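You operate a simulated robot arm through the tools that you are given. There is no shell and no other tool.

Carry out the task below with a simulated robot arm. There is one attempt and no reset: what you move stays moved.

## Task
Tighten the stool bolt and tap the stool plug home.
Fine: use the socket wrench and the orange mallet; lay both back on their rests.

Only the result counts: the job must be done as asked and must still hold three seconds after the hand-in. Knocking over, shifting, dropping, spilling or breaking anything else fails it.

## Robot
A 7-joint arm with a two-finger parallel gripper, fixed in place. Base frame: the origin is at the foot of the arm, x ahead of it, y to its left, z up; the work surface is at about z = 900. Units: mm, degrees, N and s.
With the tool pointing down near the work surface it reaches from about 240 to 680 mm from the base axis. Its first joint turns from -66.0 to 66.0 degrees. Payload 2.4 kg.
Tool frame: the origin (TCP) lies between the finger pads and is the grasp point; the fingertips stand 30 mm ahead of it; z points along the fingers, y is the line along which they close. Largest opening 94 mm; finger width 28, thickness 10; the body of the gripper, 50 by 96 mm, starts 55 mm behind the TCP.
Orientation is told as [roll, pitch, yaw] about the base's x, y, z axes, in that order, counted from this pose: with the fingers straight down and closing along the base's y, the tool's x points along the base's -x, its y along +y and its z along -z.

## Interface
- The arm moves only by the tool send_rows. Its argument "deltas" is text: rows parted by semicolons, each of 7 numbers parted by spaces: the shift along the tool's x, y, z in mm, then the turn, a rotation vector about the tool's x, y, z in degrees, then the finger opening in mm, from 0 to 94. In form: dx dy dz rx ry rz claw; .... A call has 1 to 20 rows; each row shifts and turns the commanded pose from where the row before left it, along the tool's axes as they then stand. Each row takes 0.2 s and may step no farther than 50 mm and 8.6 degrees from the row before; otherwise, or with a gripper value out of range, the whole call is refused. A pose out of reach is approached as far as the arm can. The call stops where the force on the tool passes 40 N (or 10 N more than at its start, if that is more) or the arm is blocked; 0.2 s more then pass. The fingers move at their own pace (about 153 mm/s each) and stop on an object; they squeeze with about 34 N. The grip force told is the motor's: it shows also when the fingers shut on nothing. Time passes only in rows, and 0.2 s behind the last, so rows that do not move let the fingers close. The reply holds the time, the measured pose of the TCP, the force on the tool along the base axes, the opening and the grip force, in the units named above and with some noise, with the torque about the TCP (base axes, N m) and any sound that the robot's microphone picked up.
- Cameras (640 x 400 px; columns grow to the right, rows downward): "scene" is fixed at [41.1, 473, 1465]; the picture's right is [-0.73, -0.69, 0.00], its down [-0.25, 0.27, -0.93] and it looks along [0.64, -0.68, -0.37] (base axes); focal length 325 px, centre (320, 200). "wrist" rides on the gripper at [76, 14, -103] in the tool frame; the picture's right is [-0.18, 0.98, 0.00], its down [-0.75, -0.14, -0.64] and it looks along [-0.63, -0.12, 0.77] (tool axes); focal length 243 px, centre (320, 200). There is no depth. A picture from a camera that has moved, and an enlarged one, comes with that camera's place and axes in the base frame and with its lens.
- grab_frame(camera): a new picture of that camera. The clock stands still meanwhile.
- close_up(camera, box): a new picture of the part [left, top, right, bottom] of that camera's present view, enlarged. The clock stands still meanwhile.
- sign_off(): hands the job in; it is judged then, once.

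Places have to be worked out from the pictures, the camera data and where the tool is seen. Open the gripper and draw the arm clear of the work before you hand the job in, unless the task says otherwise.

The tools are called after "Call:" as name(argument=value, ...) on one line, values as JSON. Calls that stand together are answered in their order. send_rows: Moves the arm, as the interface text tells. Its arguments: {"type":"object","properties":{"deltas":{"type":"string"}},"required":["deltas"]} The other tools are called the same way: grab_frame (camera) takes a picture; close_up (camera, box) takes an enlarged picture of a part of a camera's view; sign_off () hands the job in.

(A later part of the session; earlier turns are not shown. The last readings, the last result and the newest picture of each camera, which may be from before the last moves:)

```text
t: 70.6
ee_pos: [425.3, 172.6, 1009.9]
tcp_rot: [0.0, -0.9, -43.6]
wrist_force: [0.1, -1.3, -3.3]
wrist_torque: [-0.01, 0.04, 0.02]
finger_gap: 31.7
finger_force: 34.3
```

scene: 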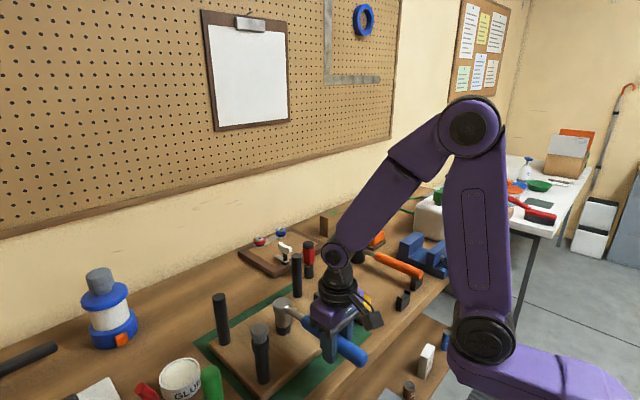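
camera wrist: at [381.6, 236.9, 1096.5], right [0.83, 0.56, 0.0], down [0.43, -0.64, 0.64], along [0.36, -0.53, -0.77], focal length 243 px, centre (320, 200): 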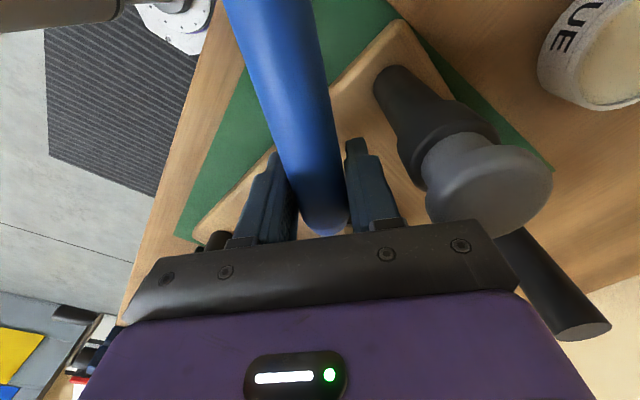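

Free of the bolt. I'll raise above the legs and move aside to look at the bolt and stool.

Call:
send_rows(deltas="0 0 -35 0 0 0 10; 0 0 -40 0 1 0 10; 0 0 -38 0 0 0 10; -13 -42 0 0 0 0 10; -13 -43 0 0 0 0 10; -13 -43 0 0 0 0 10; 0 0 0 0 0 0 10")

Call:
close_up(camera="scene", box=[190, 220, 390, 400])

Call:
close_up(camera="scene", box=[270, 310, 302, 340])

```text
t: 72.2
ee_pos: [363.8, 53.6, 1123.7]
tcp_rot: [0.0, 0.0, -43.6]
wrist_force: [-0.3, 0.0, -2.5]
wrist_torque: [0.04, 0.01, 0.03]
finger_gap: 31.9
finger_force: 34.0
```

```text
2.22 times, centred on (290, 310) of scene
camera zoom: at [41.1, 473.0, 1465.0], right [-0.73, -0.69, 0.0], down [-0.25, 0.27, -0.93], along [0.64, -0.68, -0.37], focal length 722 px, centre (387, -44)
```

zoom: 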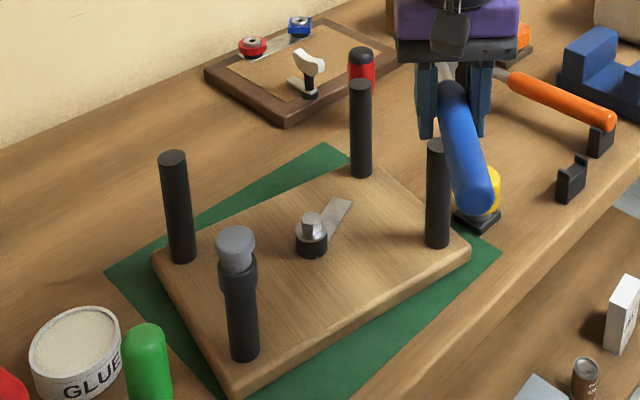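

```text
13.33 times, centred on (286, 325) of scene
camera zoom: at [41.1, 473.0, 1465.0], right [-0.73, -0.69, 0.0], down [-0.25, 0.27, -0.93], along [0.64, -0.68, -0.37], focal length 4334 px, centre (773, -1467)
```

zoom: 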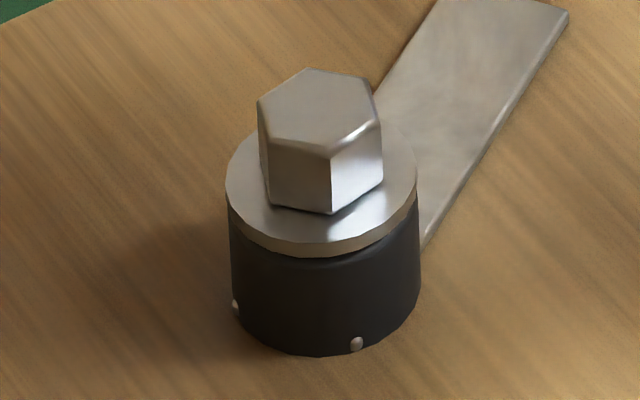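

The hex is about 30° clockwise from its original relative angle at best. Comparing it with the bracket, my backing-off dither seems to have loosened it by up to about 9°. I'll reseat at the next fitting angle with more swing room (yaw ≈ +15°), tighten again, and this time remove the wrench by its head to avoid turning the bolt.

Call:
send_rows(deltas="0 0 0 0 0 -8.4 10; 0 0 0 0 0 -8.4 10; 0 0 0 0 0 -8.4 10; 0 0 0 0 0 -8.4 10; 0 0 0 0 0 -8.4 10; 0 0 0 0 0 -8.4 10; 0 0 0 0 0 -8.2 10; -21.5 10 0 0 0 0 10; -21.5 10 0 0 0 0 10; 0 0 40 0 0 0 10; 0 0 40 0 0 0 10; 0 0 22 0 0 0 10; 0 0 0 0 0 0 10")

Call:
close_up(camera="scene", box=[255, 290, 315, 345])

Call:
close_up(camera="scene", box=[190, 220, 390, 400])

```text
t: 75.0
ee_pos: [400.1, 83.7, 1020.3]
tcp_rot: [0.0, 0.0, 15.0]
wrist_force: [0.0, 0.2, -1.7]
wrist_torque: [0.02, 0.04, 0.01]
finger_gap: 31.9
finger_force: 33.7
```

```text
7.27 times, centred on (285, 318) of scene
camera zoom: at [41.1, 473.1, 1465.0], right [-0.73, -0.69, 0.0], down [-0.25, 0.27, -0.93], along [0.64, -0.68, -0.37], focal length 2364 px, centre (574, -654)
```

zoom: 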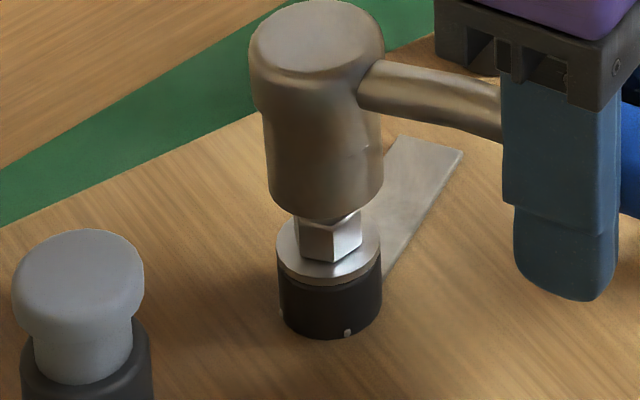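

```text
2.22 times, centred on (290, 310) of scene
camera zoom: at [41.1, 473.1, 1465.0], right [-0.73, -0.69, 0.0], down [-0.25, 0.27, -0.93], along [0.64, -0.68, -0.37], focal length 722 px, centre (387, -44)
```

zoom: 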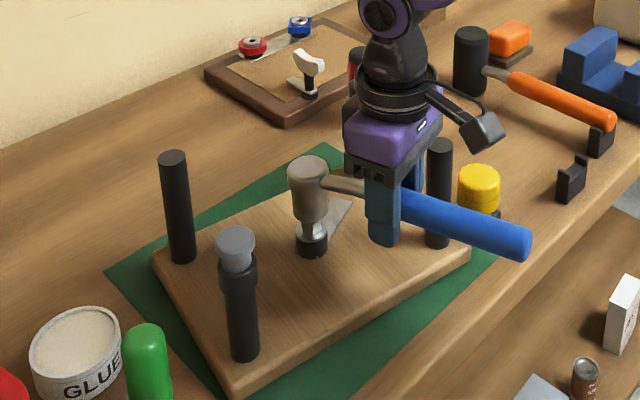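

The socket is laterally well aligned over the hex. I'll lower in steps to contact.

Call:
send_rows(deltas="0 0 4 0 0 0 10; 0 0 3 0 0 0 10; 0 0 0 0 0 0 10")

Call:
close_up(camera="scene", box=[270, 310, 302, 340])

```text
t: 75.8
ee_pos: [399.4, 84.6, 1013.7]
tcp_rot: [0.0, 0.0, 15.0]
wrist_force: [-0.3, 0.1, -3.3]
wrist_torque: [0.02, 0.04, 0.02]
finger_gap: 31.9
finger_force: 34.3
```

```text
13.33 times, centred on (286, 325) of scene
camera zoom: at [41.1, 473.1, 1465.0], right [-0.73, -0.69, 0.0], down [-0.25, 0.27, -0.93], along [0.64, -0.68, -0.37], focal length 4334 px, centre (773, -1467)
```

zoom: 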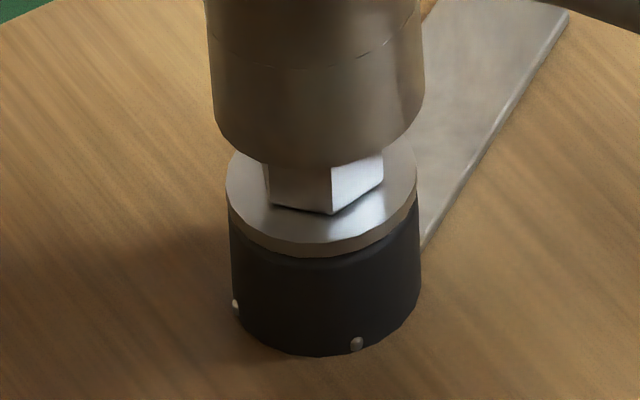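

Well centred, with about 3.5 mm gap to go. I'll lower in small steps and feel for the drop.

Call:
send_rows(deltas="0.4 -0.3 2 0 0 0 10; 0 0 1.5 0 0 0 10; 0 0 1.5 0 0 0 10; 0 0 0 0 0 0 10")

```text
t: 76.8
ee_pos: [399.3, 83.5, 1009.0]
tcp_rot: [0.0, 0.0, 15.0]
wrist_force: [0.2, 0.2, -3.7]
wrist_torque: [-0.01, -0.01, -0.04]
finger_gap: 32.0
finger_force: 34.0
```

Call:
send_rows(deltas="0 0 1.5 0 0 0 10; 0 0 1.5 0 0 0 10; 0 0 0 0 0 0 10")

Call:
close_up(camera="scene", box=[270, 310, 302, 340])

```text
t: 77.6
ee_pos: [400.6, 83.7, 1006.4]
tcp_rot: [0.0, -0.3, 15.0]
wrist_force: [4.4, -1.6, 4.5]
wrist_torque: [0.0, -0.8, -0.31]
finger_gap: 31.8
finger_force: 33.7
```

```text
13.33 times, centred on (286, 325) of scene
camera zoom: at [41.2, 473.0, 1465.0], right [-0.73, -0.69, 0.0], down [-0.25, 0.27, -0.93], along [0.64, -0.68, -0.37], focal length 4334 px, centre (773, -1467)
```

zoom: 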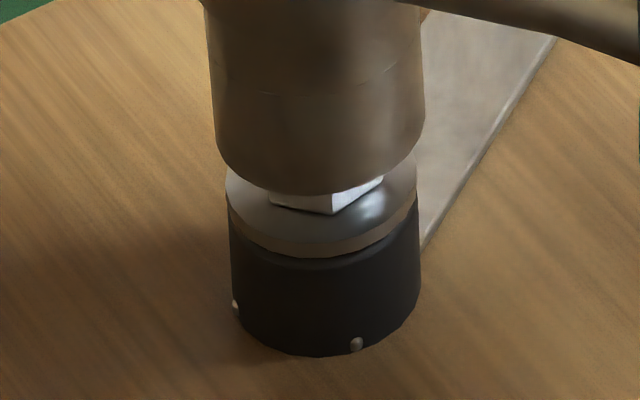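

It's partly started but catching, with a push toward +x. I'll ease up, shift 0.9 mm that way and try again.

Call:
send_rows(deltas="-0.9 -0.4 -1.5 0 0 0 10; 0 0 0 0 0 0 10; 0 0 1.5 0 0 0 10; 0 0 0 0 0 0 10")

```text
t: 78.6
ee_pos: [401.1, 83.6, 1006.0]
tcp_rot: [0.1, 0.0, 15.0]
wrist_force: [2.8, -0.1, 4.0]
wrist_torque: [0.13, -0.78, -0.13]
finger_gap: 31.8
finger_force: 34.7
```

Still catching, so I'll try small yaw changes with a light press to find the flats, first 3° clockwise about the bolt.

Call:
send_rows(deltas="-0.4 0 -0.5 0 0 0 10; -0.04 2.41 0 0 0 1.5 10; -0.04 2.41 0 0 0 1.5 10; 0 0 0 0 0 0 10")

```text
t: 79.6
ee_pos: [401.1, 89.1, 1006.5]
tcp_rot: [-0.1, 0.1, 12.0]
wrist_force: [2.8, 1.5, -0.9]
wrist_torque: [0.03, -0.29, 0.02]
finger_gap: 31.8
finger_force: 34.5
```

Call:
send_rows(deltas="0 0 1 0 0 0 10; 0 0 0 0 0 0 10")

Call:
close_up(camera="scene", box=[270, 310, 302, 340])

```text
t: 80.2
ee_pos: [400.4, 88.9, 1005.3]
tcp_rot: [0.0, 0.0, 12.0]
wrist_force: [2.3, 0.8, 2.5]
wrist_torque: [0.14, -0.6, -0.03]
finger_gap: 31.9
finger_force: 34.5
```

```text
13.33 times, centred on (286, 325) of scene
camera zoom: at [41.1, 473.0, 1465.0], right [-0.73, -0.69, 0.0], down [-0.25, 0.27, -0.93], along [0.64, -0.68, -0.37], focal length 4334 px, centre (773, -1467)
```

zoom: 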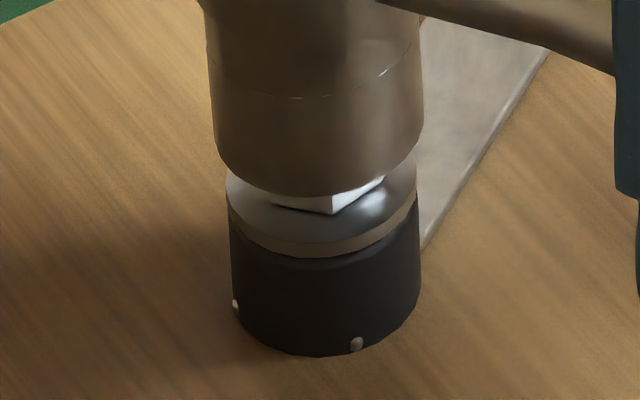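

The head looks tilted about 2° nose-down in the grip, which explains the catching. I'll back up, pitch the head up 2°, and look again.

Call:
send_rows(deltas="0 0 -3 0 0 0 10; 0 0 0 0 -2 0 10; 0 0 0 0 0 0 10")

Call:
close_up(camera="scene", box=[255, 285, 315, 345])

Call:
close_up(camera="scene", box=[270, 310, 302, 340])

```text
t: 81.0
ee_pos: [400.1, 87.7, 1007.9]
tcp_rot: [0.1, -1.9, 12.0]
wrist_force: [-0.2, 0.7, -2.4]
wrist_torque: [0.01, 0.04, 0.06]
finger_gap: 31.5
finger_force: 34.3
```

```text
6.67 times, centred on (285, 315) of scene
camera zoom: at [41.1, 473.1, 1465.0], right [-0.73, -0.69, 0.0], down [-0.25, 0.27, -0.93], along [0.64, -0.68, -0.37], focal length 2167 px, centre (553, -567)
```

zoom: 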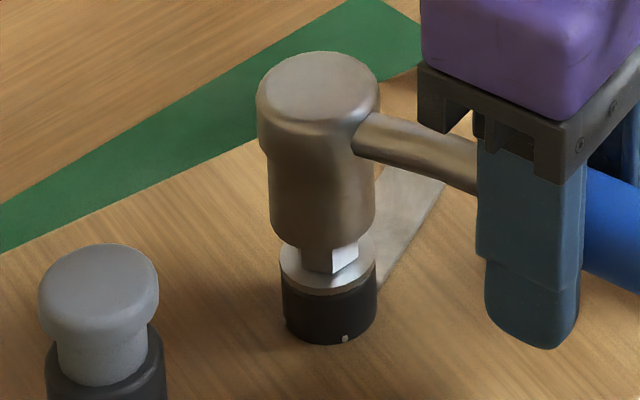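

```text
13.33 times, centred on (286, 325) of scene
camera zoom: at [41.1, 473.1, 1465.0], right [-0.73, -0.69, 0.0], down [-0.25, 0.27, -0.93], along [0.64, -0.68, -0.37], focal length 4334 px, centre (773, -1467)
```

zoom: 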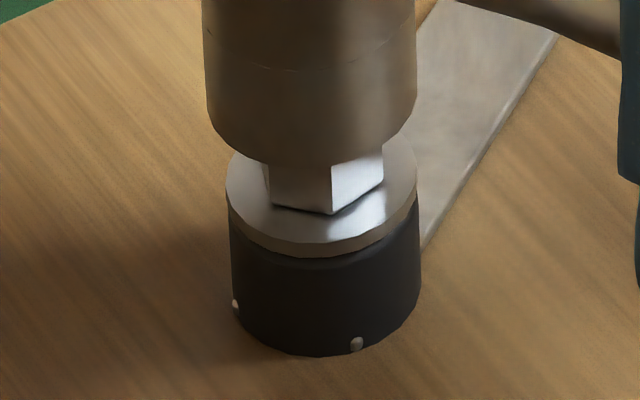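

Now upright. The rim needs about 1.6 mm to the picture's right. I'll shift and lower gently.

Call:
send_rows(deltas="1.4 -0.8 2 0 0 0 10; 0 0 1.5 0 0 0 10; 0 0 1 0 0 0 10; 0 0 0 0 0 0 10")

Call:
close_up(camera="scene", box=[270, 310, 302, 340])

```text
t: 82.0
ee_pos: [398.5, 87.2, 1003.9]
tcp_rot: [0.0, -2.0, 11.9]
wrist_force: [0.5, 0.4, -3.4]
wrist_torque: [0.01, 0.02, -0.02]
finger_gap: 31.7
finger_force: 33.6
```

```text
13.33 times, centred on (286, 325) of scene
camera zoom: at [41.1, 473.1, 1465.0], right [-0.73, -0.69, 0.0], down [-0.25, 0.27, -0.93], along [0.64, -0.68, -0.37], focal length 4334 px, centre (773, -1467)
```

zoom: 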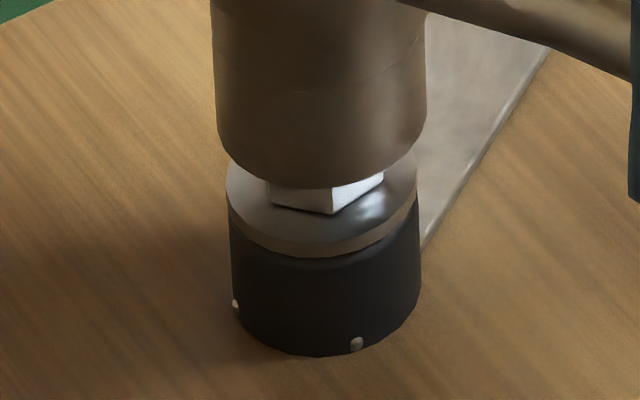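

Centred on the bolt with no contact load. I'll continue down.

Call:
send_rows(deltas="0 0 1.2 0 0 0 10; 0 0 1.2 0 0 0 10; 0 0 0 0 0 0 10")

```text
t: 82.8
ee_pos: [398.5, 87.2, 1000.9]
tcp_rot: [-0.1, -2.0, 11.9]
wrist_force: [0.4, 0.4, -2.5]
wrist_torque: [0.03, -0.02, 0.04]
finger_gap: 31.7
finger_force: 33.8
```

Call:
send_rows(deltas="0 0 1.2 0 0 0 10; 0 0 1.2 0 0 0 10; 0 0 1.2 0 0 0 10; 0 0 0 0 0 0 10")

Call:
close_up(camera="scene", box=[270, 310, 302, 340])

```text
t: 83.8
ee_pos: [398.4, 87.7, 997.9]
tcp_rot: [0.0, -2.0, 12.0]
wrist_force: [0.3, 0.5, -2.1]
wrist_torque: [-0.01, -0.05, 0.02]
finger_gap: 31.6
finger_force: 34.1
```

```text
13.33 times, centred on (286, 325) of scene
camera zoom: at [41.1, 473.1, 1465.0], right [-0.73, -0.69, 0.0], down [-0.25, 0.27, -0.93], along [0.64, -0.68, -0.37], focal length 4334 px, centre (773, -1467)
```

zoom: 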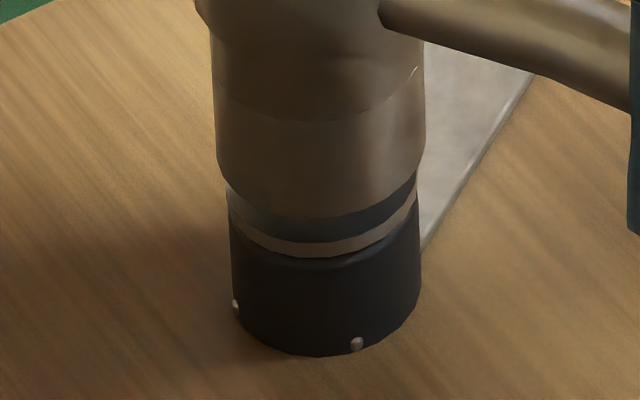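

Clean seating this time. I'll turn clockwise about the true vertical and watch the torque, starting with 6°.

Call:
send_rows(deltas="-0.06 3.25 0 0.07 0 2 10; -0.06 3.25 0 0.07 0 2 10; -0.06 3.25 0 0.07 0 2 10; 0 0 0 0 0 0 10")

```text
t: 84.8
ee_pos: [398.1, 98.0, 998.6]
tcp_rot: [0.0, -1.9, 5.8]
wrist_force: [0.1, -1.1, -2.6]
wrist_torque: [-0.01, 0.05, -0.03]
finger_gap: 31.8
finger_force: 34.5
```

Call:
send_rows(deltas="-0.06 3.25 0 0.07 0 2 10; -0.06 3.25 0 0.07 0 2 10; 0 0 0 0 0 0 10")

```text
t: 85.6
ee_pos: [397.8, 102.5, 998.2]
tcp_rot: [0.1, -2.0, 1.9]
wrist_force: [-0.1, -0.5, -2.3]
wrist_torque: [0.02, 0.05, 0.0]
finger_gap: 31.9
finger_force: 34.0
```

Call:
send_rows(deltas="-0.06 3.25 0 0.07 0 2 10; -0.06 3.25 0 0.07 0 2 10; 0 0 0 0 0 0 10")

```text
t: 86.4
ee_pos: [397.6, 110.2, 998.0]
tcp_rot: [0.0, -1.9, -2.2]
wrist_force: [-1.6, 1.1, -2.9]
wrist_torque: [0.01, 0.06, 0.09]
finger_gap: 32.1
finger_force: 33.4
```

Call:
send_rows(deltas="-0.06 3.25 0 0.07 0 2 10; -0.06 3.25 0 0.07 0 2 10; 0 0 0 0 0 0 10")

Call:
close_up(camera="scene", box=[190, 220, 390, 400])

```text
t: 87.2
ee_pos: [397.4, 117.4, 996.7]
tcp_rot: [-0.1, -1.8, -5.9]
wrist_force: [-3.6, 2.1, -3.3]
wrist_torque: [0.13, 0.15, 0.32]
finger_gap: 31.8
finger_force: 34.0
```

```text
2.22 times, centred on (290, 310) of scene
camera zoom: at [41.1, 473.1, 1465.0], right [-0.73, -0.69, 0.0], down [-0.25, 0.27, -0.93], along [0.64, -0.68, -0.37], focal length 722 px, centre (387, -44)
```

zoom: 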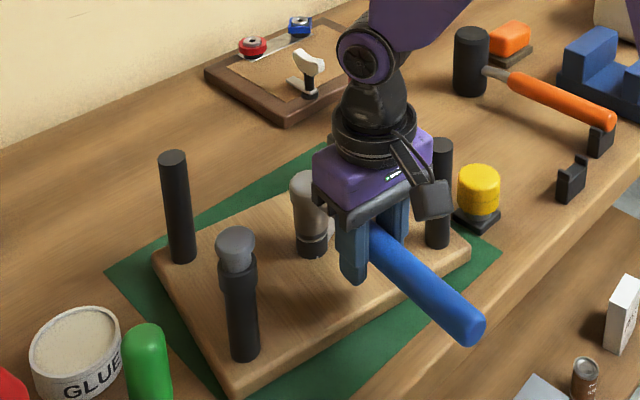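

Torque is starting to appear (about 0.17 N·m) and the stool is steady. I'll continue.

Call:
send_rows(deltas="0.2 3.25 0 0.07 0 2 10; -0.06 3.25 0 0.07 0 2 10; 0 0 0 0 0 0 10")

```text
t: 88.0
ee_pos: [398.1, 122.5, 997.4]
tcp_rot: [-0.1, -2.0, -10.0]
wrist_force: [-3.6, 5.7, -2.0]
wrist_torque: [0.22, 0.16, 0.52]
finger_gap: 31.7
finger_force: 34.2
```

The side force shows my pivot radius is slightly short. I'll correct (+1.2 mm tangentially, 0.5 mm back) and use R≈97.

Call:
send_rows(deltas="0.5 1.2 0 0 0 0 10; -0.06 3.38 0 0.07 0 2 10; 0 0 0 0 0 0 10")

```text
t: 88.8
ee_pos: [398.4, 127.2, 998.0]
tcp_rot: [0.0, -2.1, -12.1]
wrist_force: [0.5, -0.7, -2.3]
wrist_torque: [0.01, 0.0, 0.0]
finger_gap: 32.1
finger_force: 34.2
```

Loads are near zero again. I'll continue the swing.

Call:
send_rows(deltas="-0.06 3.38 0 0.07 0 2 10; -0.06 3.38 0 0.07 0 2 10; 0 0 0 0 0 0 10")

```text
t: 89.6
ee_pos: [401.0, 134.3, 998.3]
tcp_rot: [0.0, -2.0, -16.1]
wrist_force: [-1.1, -0.5, -1.8]
wrist_torque: [-0.05, 0.04, -0.15]
finger_gap: 31.8
finger_force: 33.9
```

Call:
send_rows(deltas="-0.06 3.38 0 0.07 0 2 10; -0.06 3.38 0 0.07 0 2 10; 0 0 0 0 0 0 10")

Call:
close_up(camera="scene", box=[190, 220, 390, 400])

```text
t: 90.4
ee_pos: [403.5, 140.0, 997.4]
tcp_rot: [0.1, -1.9, -20.3]
wrist_force: [-1.6, -2.1, -0.9]
wrist_torque: [-0.06, -0.09, -0.11]
finger_gap: 31.9
finger_force: 34.1
```

```text
2.22 times, centred on (290, 310) of scene
camera zoom: at [41.1, 473.0, 1465.0], right [-0.73, -0.69, 0.0], down [-0.25, 0.27, -0.93], along [0.64, -0.68, -0.37], focal length 722 px, centre (387, -44)
```

zoom: 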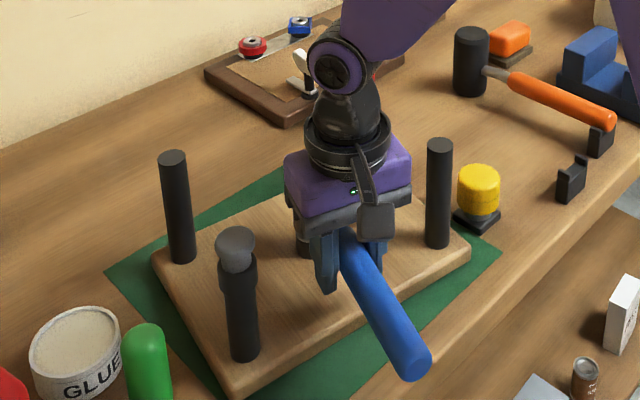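

Still turning with almost no resistance and the stool unmoved. I'll continue to about -40° and then inspect the hex to see how far the bolt really turned.

Call:
send_rows(deltas="-0.06 3.38 0 0.07 0 2 10; -0.06 3.38 0 0.07 0 2 10; -0.06 3.38 0 0.07 0 2 10; 0 0 0 0 0 0 10")

```text
t: 91.4
ee_pos: [407.6, 150.7, 996.7]
tcp_rot: [0.1, -2.0, -26.1]
wrist_force: [-0.5, -3.8, -1.2]
wrist_torque: [-0.11, 0.01, -0.33]
finger_gap: 31.7
finger_force: 33.9
```

Call:
send_rows(deltas="0 2.6 0 0.07 0 2 10; -0.06 3.3 0 0.07 0 2 10; -0.06 3.3 0 0.07 0 2 10; 0 0 0 0 0 0 10")

```text
t: 92.4
ee_pos: [411.3, 157.0, 997.7]
tcp_rot: [0.0, -2.0, -32.0]
wrist_force: [-1.9, -3.0, 1.5]
wrist_torque: [-0.17, -0.23, 0.27]
finger_gap: 31.8
finger_force: 34.3
```

Resistance now: about 0.6 N·m at yaw -32°. One more step to see if it firms up.

Call:
send_rows(deltas="-0.06 3.3 0 0.07 0 2 10; 0 0 0 0 0 0 10")

Call:
close_up(camera="scene", box=[190, 220, 390, 400])

```text
t: 93.0
ee_pos: [414.0, 158.6, 997.6]
tcp_rot: [0.0, -2.0, -34.1]
wrist_force: [-2.4, -2.5, 1.0]
wrist_torque: [-0.05, -0.11, 0.42]
finger_gap: 31.8
finger_force: 34.6
```

```text
2.22 times, centred on (290, 310) of scene
camera zoom: at [41.0, 473.0, 1465.0], right [-0.73, -0.69, 0.0], down [-0.25, 0.27, -0.93], along [0.64, -0.68, -0.37], focal length 722 px, centre (387, -44)
```

zoom: 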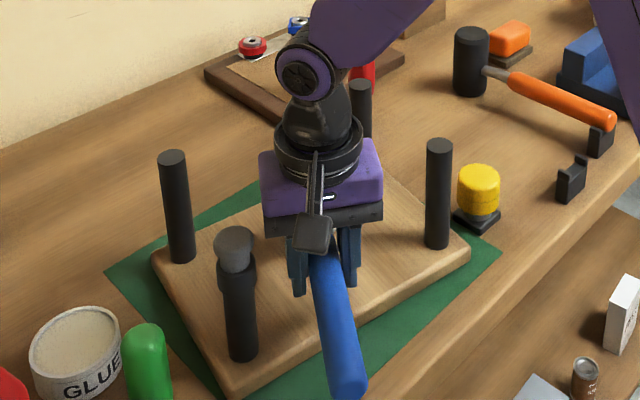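

Torque 0.73 N·m, stool unmoved. One more 2° step to firm it, then I'll unload and inspect.

Call:
send_rows(deltas="-0.06 3.3 0 0.07 0 2 10; 0 0 0 0 0 0 10")

Call:
close_up(camera="scene", box=[190, 220, 390, 400])

```text
t: 93.6
ee_pos: [414.9, 163.2, 998.2]
tcp_rot: [0.0, -2.0, -36.1]
wrist_force: [-2.4, -0.3, 0.8]
wrist_torque: [0.04, -0.12, 0.59]
finger_gap: 32.1
finger_force: 33.5
```

```text
2.22 times, centred on (290, 310) of scene
camera zoom: at [41.0, 473.0, 1465.0], right [-0.73, -0.69, 0.0], down [-0.25, 0.27, -0.93], along [0.64, -0.68, -0.37], focal length 722 px, centre (387, -44)
```

zoom: 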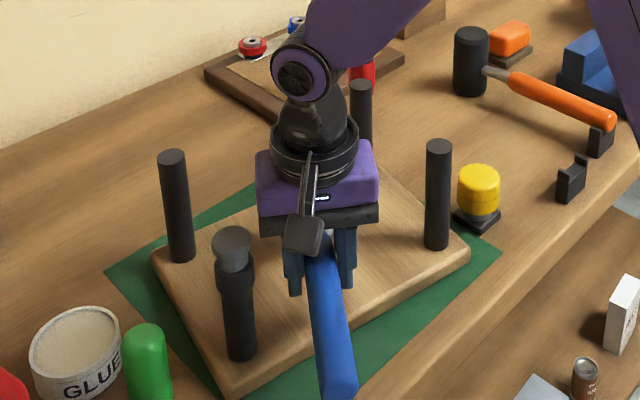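

Torque is saturating near 0.75 N·m, so the bolt is firm. I'll unload by backing off about 4° and try a clean straight lift.

Call:
send_rows(deltas="0 -3.3 0 -0.07 0 -2 10; 0 -3.3 0 -0.07 0 -2 10; 0 0 0 0 0 0 10")

```text
t: 94.4
ee_pos: [411.6, 158.0, 998.1]
tcp_rot: [0.0, -2.0, -31.9]
wrist_force: [2.5, 4.4, -1.3]
wrist_torque: [0.22, -0.03, 0.61]
finger_gap: 31.7
finger_force: 34.1
```

Net bolt torque is now small, but the grip itself is twisted. I'll turn the hand about the grip point to relax it.

Call:
send_rows(deltas="0 0.4 0 -0.07 0 -2 10; 0 0 0 0 0 0 10")

```text
t: 95.0
ee_pos: [410.6, 155.7, 998.0]
tcp_rot: [-0.1, -1.9, -30.1]
wrist_force: [-3.2, -6.8, 3.7]
wrist_torque: [-0.37, -0.25, -0.42]
finger_gap: 31.8
finger_force: 34.3
```

Call:
send_rows(deltas="0 -0.6 0 0.03 0 0.7 10; 0 0 0 0 0 0 10")

```text
t: 95.6
ee_pos: [411.4, 157.4, 996.7]
tcp_rot: [-0.1, -2.1, -30.8]
wrist_force: [2.1, -3.3, -3.0]
wrist_torque: [0.03, 0.07, -0.02]
finger_gap: 31.9
finger_force: 34.5
```

Nearly neutral. I'll trim forward 0.3 mm and lift in 1 mm steps.

Call:
send_rows(deltas="-0.3 -0.2 -0.8 0 0 0 10; 0 0 -0.8 0 0 0 10; 0 0 0 0 0 0 10")

```text
t: 96.4
ee_pos: [410.7, 156.0, 999.1]
tcp_rot: [-0.3, -1.7, -30.7]
wrist_force: [-1.8, -0.5, -11.9]
wrist_torque: [0.45, 0.75, 0.0]
finger_gap: 31.9
finger_force: 34.2
```

Binding lightly. A small ±1° dither within the play should free it.

Call:
send_rows(deltas="0 -1.6 0.2 0 0 -1 10; 0 1.6 0 0 0 1 10; 0 -1.6 0 0 0 -1 10; 0 1.6 0 0 0 1 10; 0 -1.6 0 0 0 -1 10; 0 0 0 0 0 0 10")

```text
t: 97.8
ee_pos: [410.1, 155.9, 999.2]
tcp_rot: [-0.1, -2.0, -29.6]
wrist_force: [-6.5, 1.2, -3.7]
wrist_torque: [0.17, 0.3, -0.11]
finger_gap: 32.1
finger_force: 34.1
```

Freed. I'll relieve the along-handle push and continue lifting.

Call:
send_rows(deltas="0.6 1 -0.5 0 0 0.6 10; 0 -1 -0.5 0 0 -0.6 10; 0 1 -0.5 0 0 0.6 10; 0 -1 -0.5 0 0 -0.6 10; 0 0 0 0 0 0 10")

```text
t: 99.0
ee_pos: [411.2, 155.2, 999.9]
tcp_rot: [-0.2, -2.1, -29.9]
wrist_force: [1.3, -0.9, -13.8]
wrist_torque: [0.36, 0.69, 0.04]
finger_gap: 31.9
finger_force: 34.0
```

Call:
send_rows(deltas="0 1.6 0.4 0 0 1 10; 0 -1.6 0 0 0 -1 10; 0 1.6 0 0 0 1 10; 0 -1.6 0 0 0 -1 10; 0 1.6 0 0 0 1 10; 0 -1.6 0 0 0 -1 10; 0 0 0 0 0 0 10")

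```text
t: 100.6
ee_pos: [410.0, 156.2, 1000.1]
tcp_rot: [-0.1, -2.0, -29.7]
wrist_force: [0.0, -1.9, -3.0]
wrist_torque: [-0.11, -0.07, -0.11]
finger_gap: 31.8
finger_force: 33.6
```

Call:
send_rows(deltas="0 1 -0.5 0 0 0.6 10; 0 -1 -0.5 0 0 -0.6 10; 0 1 -0.3 0 0 0.6 10; 0 -1 0 0 0 -0.6 10; 0 1 0 0 0 0.6 10; 0 -1 0 0 0 -0.6 10; 0 0 0 0 0 0 10")

```text
t: 102.2
ee_pos: [410.4, 155.5, 1001.8]
tcp_rot: [-0.1, -2.1, -29.7]
wrist_force: [-2.9, 0.6, -11.9]
wrist_torque: [0.41, 0.74, 0.04]
finger_gap: 31.7
finger_force: 33.2
```

Call:
send_rows(deltas="0.2 1.6 0.3 0 0 1 10; 0 -1.6 0 0 0 -1 10; 0 1.6 0 0 0 1 10; 0 -1.6 0 0 0 -1 10; 0 1.6 0 0 0 1 10; 0 -1.6 0 0 0 -1 10; 0 1.6 -0.3 0 0 1 10; 0 -1.6 -0.3 0 0 -1 10; 0 1.6 0 0 0 1 10; 0 -1.6 0 0 0 -1 10; 0 0 0 0 0 0 10")

```text
t: 104.6
ee_pos: [409.8, 156.2, 1001.2]
tcp_rot: [-0.1, -2.0, -29.9]
wrist_force: [3.2, -3.0, -6.3]
wrist_torque: [0.06, 0.1, 0.04]
finger_gap: 31.9
finger_force: 33.9
```

Coming up. I'll keep going with the same pattern.

Call:
send_rows(deltas="-0.4 1.6 -0.4 0 0 1 10; 0 -1.6 -0.4 0 0 -1 10; 0 1.6 0 0 0 1 10; 0 -1.6 0 0 0 -1 10; 0 1.6 -0.4 0 0 1 10; 0 -1.6 -0.4 0 0 -1 10; 0 1.6 0 0 0 1 10; 0 -1.6 0 0 0 -1 10; 0 0 0 0 0 0 10")

```text
t: 106.6
ee_pos: [409.4, 156.0, 1003.7]
tcp_rot: [0.0, -2.0, -29.7]
wrist_force: [-3.7, 0.3, -6.7]
wrist_torque: [0.18, 0.38, 0.01]
finger_gap: 32.0
finger_force: 33.6
```

Call:
send_rows(deltas="0.3 1.6 -0.4 0 0 1 10; 0 -1.6 -0.4 0 0 -1 10; 0 1.6 0 0 0 1 10; 0 -1.6 0 0 0 -1 10; 0 1.6 -0.4 0 0 1 10; 0 -1.6 -0.4 0 0 -1 10; 0 1.6 0 0 0 1 10; 0 -1.6 -0.5 0 0 -1 10; 0 0 0 0 0 0 10")

```text
t: 108.6
ee_pos: [409.0, 156.6, 1005.9]
tcp_rot: [-0.1, -2.0, -29.9]
wrist_force: [2.9, -0.6, -8.3]
wrist_torque: [0.18, 0.29, 0.11]
finger_gap: 31.3
finger_force: 34.2
```

Call:
send_rows(deltas="-0.2 1.6 -0.2 0 0 1 10; 0 -1.6 0 0 0 -1 10; 0 1.6 -0.5 0 0 1 10; 0 -1.6 -0.5 0 0 -1 10; 0 1.6 0 0 0 1 10; 0 -1.6 -0.5 0 0 -1 10; 0 1.6 -0.5 0 0 1 10; 0 -1.6 -0.5 0 0 -1 10; 0 0 0 0 0 0 10")

Call:
close_up(camera="scene", box=[190, 220, 390, 400])

```text
t: 110.6
ee_pos: [409.8, 157.2, 1008.5]
tcp_rot: [-0.1, -2.0, -29.8]
wrist_force: [1.9, -0.3, -10.3]
wrist_torque: [0.25, 0.45, 0.14]
finger_gap: 31.7
finger_force: 33.8
```

```text
2.22 times, centred on (290, 310) of scene
camera zoom: at [41.3, 473.1, 1465.0], right [-0.73, -0.69, 0.0], down [-0.25, 0.27, -0.93], along [0.64, -0.68, -0.37], focal length 722 px, centre (387, -44)
```

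zoom: 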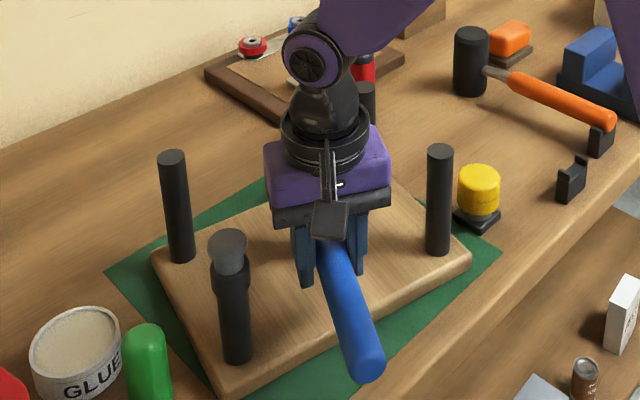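

Nearly out of the hex. I'll continue gently.

Call:
send_rows(deltas="0 1.6 0 0 0 1 10; 0 -1.6 0 0 0 -1 10; 0 1.6 0 0 0 1 10; 0 -1.6 0 0 0 -1 10; 0 1.6 -0.5 0 0 1 10; 0 -1.6 -0.5 0 0 -1 10; 0 1.6 -0.5 0 0 1 10; 0 -1.6 0 0 0 -1 10; 0 0 0 0 0 0 10")

```text
t: 112.6
ee_pos: [408.4, 156.0, 1009.3]
tcp_rot: [-0.1, -1.9, -29.8]
wrist_force: [-2.5, 0.1, -8.4]
wrist_torque: [0.3, 0.59, 0.03]
finger_gap: 31.5
finger_force: 33.7
```

Call:
send_rows(deltas="0.3 1.6 -0.5 0 0 1 10; 0 -1.6 -0.5 0 0 -1 10; 0 1.6 -0.5 0 0 1 10; 0 -1.6 -0.5 0 0 -1 10; 0 1.6 -0.5 0 0 1 10; 0 -1.6 -0.5 0 0 -1 10; 0 0 0 0 0 0 10")

Call:
close_up(camera="scene", box=[190, 220, 390, 400])

```text
t: 114.2
ee_pos: [408.5, 158.3, 1013.5]
tcp_rot: [0.0, -2.1, -29.5]
wrist_force: [-1.9, 5.2, 3.9]
wrist_torque: [-0.04, -0.4, 0.37]
finger_gap: 27.3
finger_force: 33.5
```

```text
2.22 times, centred on (290, 310) of scene
camera zoom: at [40.9, 473.2, 1465.0], right [-0.73, -0.69, 0.0], down [-0.25, 0.27, -0.93], along [0.64, -0.68, -0.36], focal length 722 px, centre (387, -44)
```

zoom: 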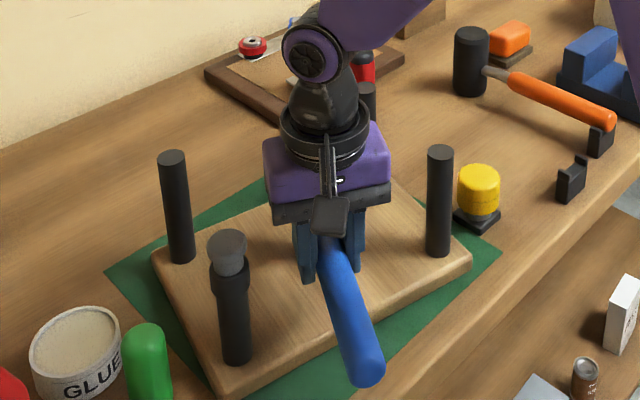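

The fingers have slid up on the handle (gap 27 mm), so the socket is still stuck on the bolt. I'll release and go for a grip on the wrench head directly above the bolt, so the pull is on-axis.

Call:
send_rows(deltas="0 0 0.5 0 0 0 30; 0 0 0 0 0 0 45; 0 0 0 0 0 0 60; 0 0 0 0 0 0 60; 0 0 -20 0 0 0 60; 0 0 -40 0 2 0 60; 0 0 -40 0 0 0 60; 0 -45 0 0 0 0 60; 0 -45 0 0 0 0 60; 0 -45 0 0 0 0 60; 0 0 0 0 0 0 60")

Call:
close_up(camera="scene", box=[190, 220, 390, 400])

Call:
close_up(camera="scene", box=[255, 285, 315, 345])

Call:
grab_frame(camera="wrist")

```text
t: 116.6
ee_pos: [339.9, 41.8, 1113.0]
tcp_rot: [-0.1, 0.0, -29.8]
wrist_force: [0.0, 0.0, -0.3]
wrist_torque: [0.01, 0.0, -0.01]
finger_gap: 60.4
finger_force: 0.0
```

```text
2.22 times, centred on (290, 310) of scene
camera zoom: at [41.1, 473.0, 1465.0], right [-0.73, -0.69, 0.0], down [-0.25, 0.27, -0.93], along [0.64, -0.68, -0.37], focal length 722 px, centre (387, -44)
```

zoom: 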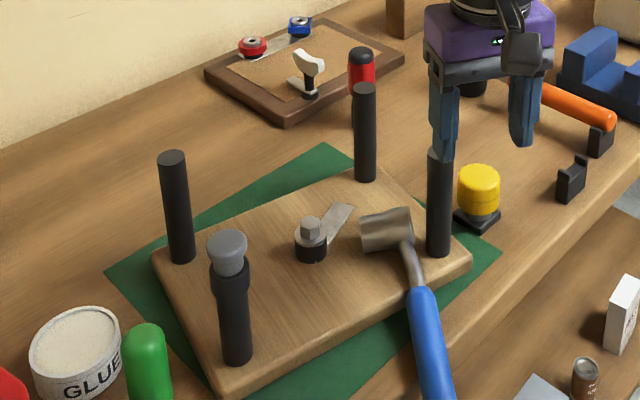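

```text
6.67 times, centred on (285, 315) of scene
camera zoom: at [41.1, 473.0, 1465.0], right [-0.73, -0.69, 0.0], down [-0.25, 0.27, -0.93], along [0.64, -0.68, -0.37], focal length 2167 px, centre (553, -567)
```

zoom: 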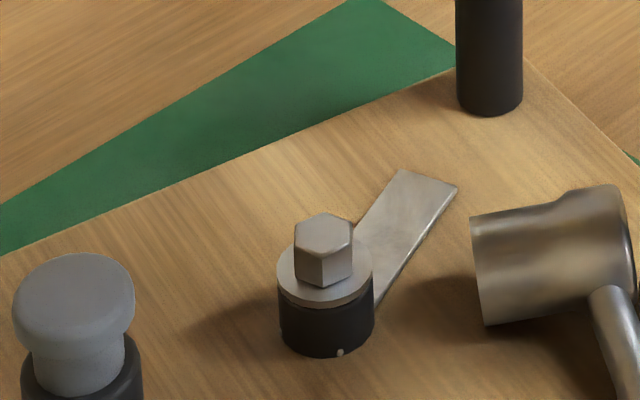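

```text
taken
camera wrist: at [278.8, 89.6, 1216.2], right [0.65, 0.76, 0.0], down [0.58, -0.5, 0.64], along [0.49, -0.42, -0.77], focal length 243 px, centre (320, 200)
```

wrist: 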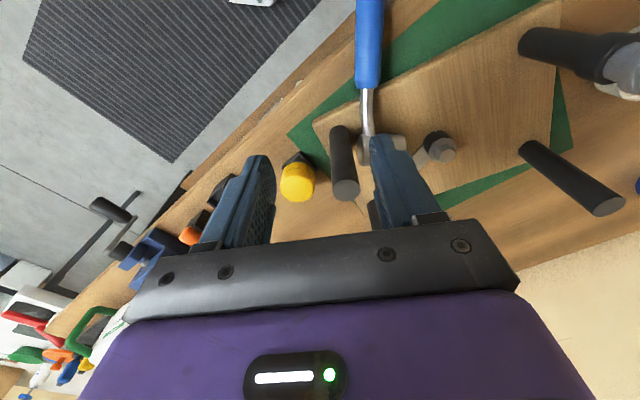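

The wrench was actually free and has come to rest on its side on the stool seat. I'll check the bolt angle now that it's fully visible, and look at how the wrench lies.

Call:
close_up(camera="scene", box=[270, 310, 302, 340])

Call:
close_up(camera="scene", box=[290, 290, 390, 400])

Call:
close_up(camera="wrist", box=[270, 0, 490, 220])

```text
13.33 times, centred on (286, 325) of scene
camera zoom: at [41.1, 473.0, 1465.0], right [-0.73, -0.69, 0.0], down [-0.25, 0.27, -0.93], along [0.64, -0.68, -0.37], focal length 4334 px, centre (773, -1467)
```

zoom: 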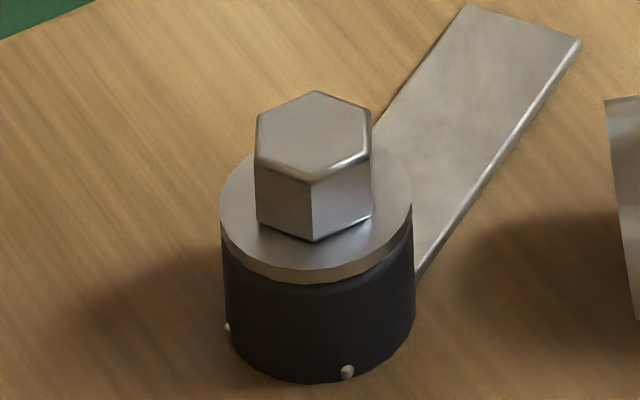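

```text
3.64 times, centred on (340, 345) of scene
camera zoom: at [41.1, 473.0, 1465.0], right [-0.73, -0.69, 0.0], down [-0.25, 0.27, -0.93], along [0.64, -0.68, -0.37], focal length 1182 px, centre (247, -327)
```

zoom: 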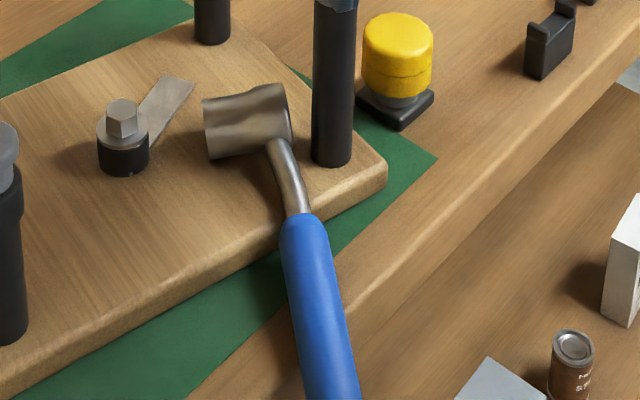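

```text
1.82 times, centred on (380, 110) of wrist
camera zoom: at [278.8, 89.6, 1216.2], right [0.65, 0.76, 0.0], down [0.58, -0.5, 0.64], along [0.49, -0.42, -0.77], focal length 441 px, centre (211, 364)
```

zoom: 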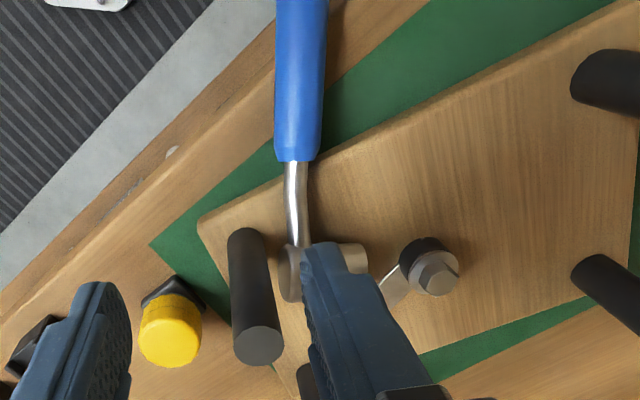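

The bolt is back at about 28–30° clockwise of its start relative to the stool, at its stop, so it looks tight. The wrench now lies rolled 90° on its side with its handle along 145°. To right it, I'll pick it up with the hand tilted 45° about the handle axis, then roll it 90° in the air. First I'll test whether that tilt is reachable, up high.

Call:
send_rows(deltas="0 0 0 0 0 5.2 94; 16 0 0 -8 0 0 94; 16 0 0 -8 0 0 94; 10 0 0 -8 0 0 94; 0 0 0 -8 0 0 94; 0 0 0 -8 0 0 94; 0 0 0 -5 0 0 94; 0 0 0 0 0 0 94")

Call:
grab_frame(camera="scene")

Call:
grab_frame(camera="wrist")

```text
t: 118.4
ee_pos: [308.6, 66.6, 1112.4]
tcp_rot: [40.0, 0.9, -34.8]
wrist_force: [-0.4, -0.2, -0.2]
wrist_torque: [0.01, 0.0, 0.0]
finger_gap: 93.9
finger_force: 0.1
out of reach, approached as far as the arm can: row 5
```

```text
taken
```

scene: 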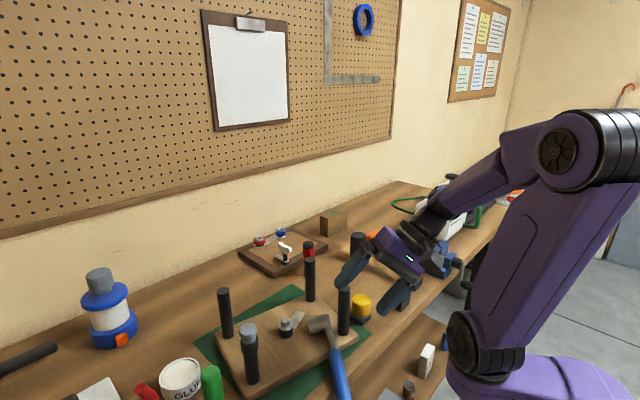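

```text
taken
camera wrist: at [213.9, 62.8, 1201.1], right [0.59, 0.51, 0.63], down [0.33, -0.86, 0.39], along [0.74, -0.02, -0.67], focal length 243 px, centre (320, 200)
```

wrist: 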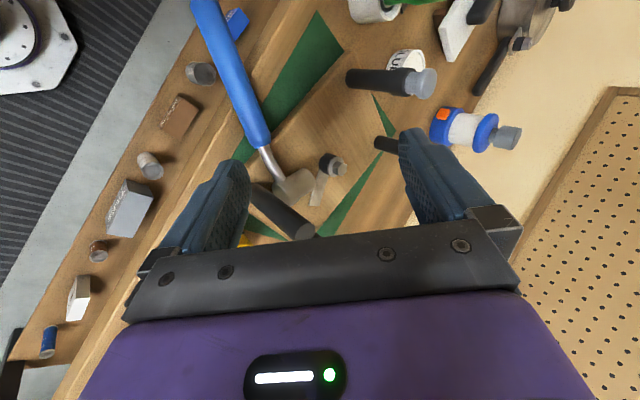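

The tilt reaches about 40° here. I'll take close-ups to pin down the handle's position and height before approaching.

Call:
close_up(camera="scene", box=[290, 300, 390, 400])

Call:
close_up(camera="wrist", box=[180, 0, 360, 220])

```text
4.00 times, centred on (340, 350) of scene
camera zoom: at [41.1, 473.0, 1465.0], right [-0.73, -0.69, 0.0], down [-0.25, 0.27, -0.93], along [0.64, -0.68, -0.37], focal length 1300 px, centre (240, -400)
```

zoom: 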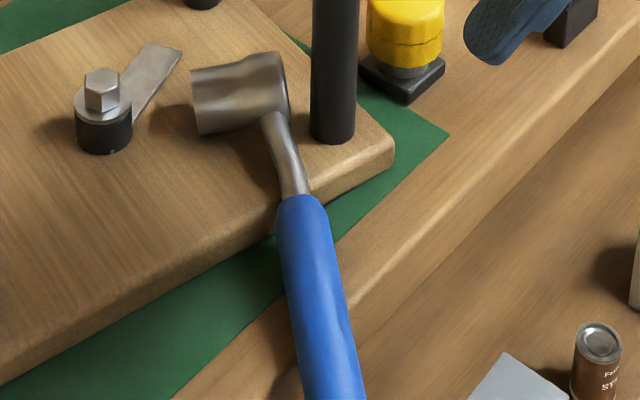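

```text
1.82 times, centred on (270, 110) of wrist
camera zoom: at [213.9, 62.8, 1201.1], right [0.59, 0.51, 0.63], down [0.33, -0.86, 0.39], along [0.74, -0.02, -0.67], focal length 441 px, centre (411, 364)
```

zoom: 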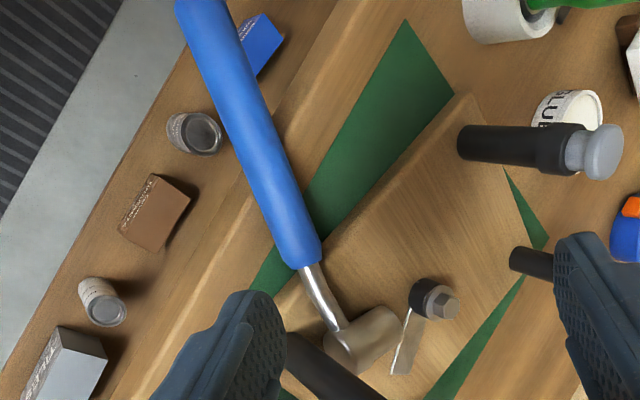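

The handle slopes about 16° tail-down, resting on the seat edge and the table's front edge. I'll set the tilt to about 30° and yaw to about -27.5° at height, so I can grip it beyond the table edge near (301, 134, 906).

Call:
send_rows(deltas="0 0 0 5 0 0 94; 0 0 0 5 0 0 94; 0 0 0 0 3.6 -6.3 94; 0 0 0 0 0 0 94")

```text
t: 119.4
ee_pos: [309.0, 66.1, 1111.6]
tcp_rot: [30.1, 0.8, -27.5]
wrist_force: [1.0, 0.2, 0.2]
wrist_torque: [0.0, -0.02, 0.01]
finger_gap: 94.0
finger_force: 0.0
```

Orientation achieved. Now moving to the pre-approach point behind the handle.

Call:
send_rows(deltas="9.7 -13.5 34.1 0 0 0 94; 9.7 -13.5 34.1 0 0 0 94; 9.7 -13.5 34.1 0 0 0 94; 9.7 -13.5 34.1 0 0 0 94; 0 0 0 0 0 0 94")

Call:
grab_frame(camera="wrist")

Call:
grab_frame(camera="scene")

```text
t: 120.6
ee_pos: [285.2, 101.6, 967.3]
tcp_rot: [30.0, 0.9, -27.5]
wrist_force: [-0.7, -1.2, 0.0]
wrist_torque: [-0.01, 0.02, -0.02]
finger_gap: 94.0
finger_force: 0.2
out of reach, approached as far as the arm can: row 4
```

```text
taken
camera wrist: at [199.2, 100.4, 1065.1], right [0.56, 0.67, 0.49], down [0.47, -0.74, 0.47], along [0.68, -0.04, -0.73], focal length 243 px, centre (320, 200)
```

wrist: 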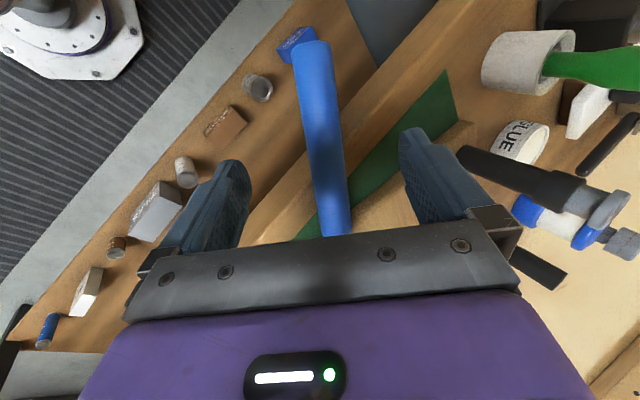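

```text
taken
```

scene: 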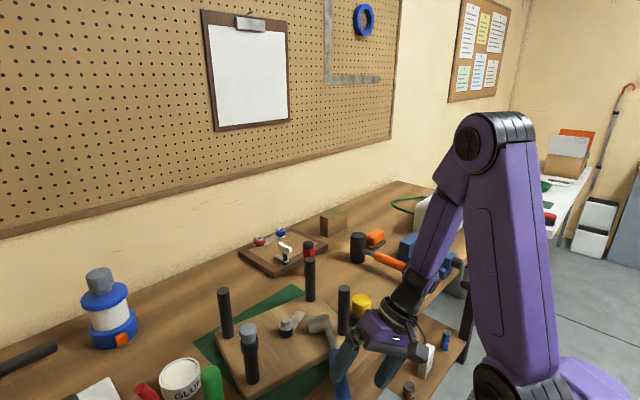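

The handle is centred between the fingers in the wrist view. I'll advance along the tool axis in steps.

Call:
send_rows(deltas="0 0 14 0 0 0 94; 0 0 14 0 0 0 94; 0 0 14 0 0 0 94; 0 0 0 0 0 0 94")

Call:
grab_frame(camera="wrist")

Call:
close_up(camera="scene", box=[290, 290, 440, 400])

```text
t: 121.6
ee_pos: [295.2, 120.2, 931.9]
tcp_rot: [30.1, 0.8, -27.5]
wrist_force: [-1.0, 0.2, 0.0]
wrist_torque: [-0.01, -0.01, 0.02]
finger_gap: 94.3
finger_force: 0.1
```

```text
taken
camera wrist: at [209.5, 119.1, 1029.1], right [0.56, 0.67, 0.49], down [0.47, -0.74, 0.47], along [0.68, -0.04, -0.73], focal length 243 px, centre (320, 200)
```

wrist: 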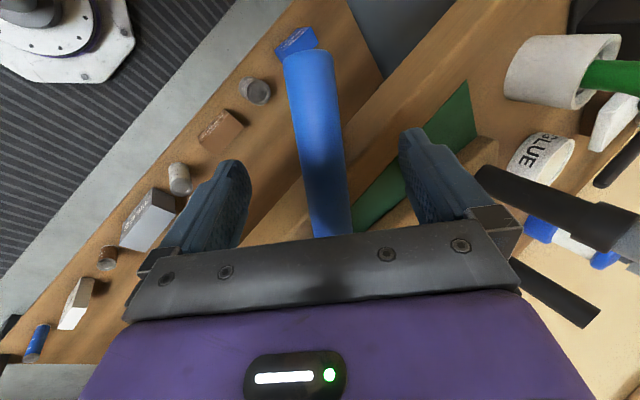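

```text
3.64 times, centred on (365, 345) of scene
camera zoom: at [41.1, 473.0, 1465.0], right [-0.73, -0.69, 0.0], down [-0.25, 0.27, -0.93], along [0.64, -0.68, -0.37], focal length 1182 px, centre (156, -327)
```

zoom: 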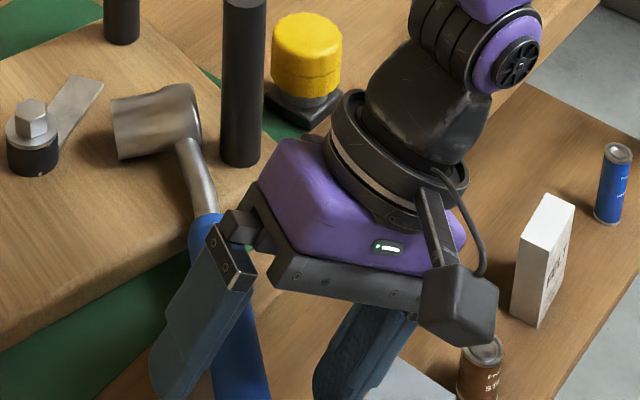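

Well centred. I'll advance the last 13 mm and close.

Call:
send_rows(deltas="0 0 13 0 0 0 94; 0 0 0 0 0 0 70; 0 0 0 0 0 0 50; 0 0 0 0 0 0 38; 0 0 0 0 0 0 10; 0 0 0 0 0 0 10; 0 0 0 0 0 0 10")

Call:
grab_frame(camera="wrist")

Call:
close_up(camera="scene", box=[190, 220, 440, 400])

```text
t: 123.2
ee_pos: [298.5, 126.8, 920.5]
tcp_rot: [30.0, 0.7, -27.4]
wrist_force: [-0.4, -0.9, 0.7]
wrist_torque: [0.06, 0.15, -0.02]
finger_gap: 25.3
finger_force: 33.9
```

```text
taken
camera wrist: at [211.9, 125.5, 1017.9], right [0.56, 0.67, 0.49], down [0.47, -0.74, 0.47], along [0.68, -0.04, -0.73], focal length 243 px, centre (320, 200)
```

wrist: 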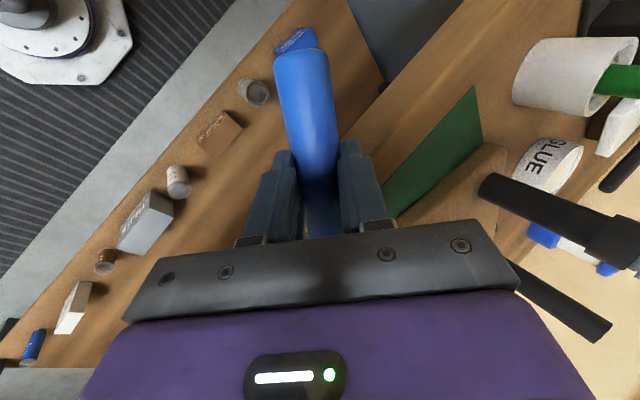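

```text
2.22 times, centred on (315, 310) of scene
camera zoom: at [41.1, 473.0, 1465.0], right [-0.73, -0.69, 0.0], down [-0.25, 0.27, -0.93], along [0.64, -0.68, -0.37], focal length 722 px, centre (331, -44)
```

zoom: 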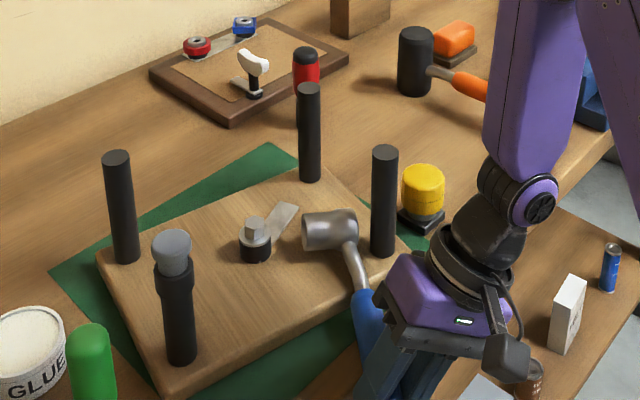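

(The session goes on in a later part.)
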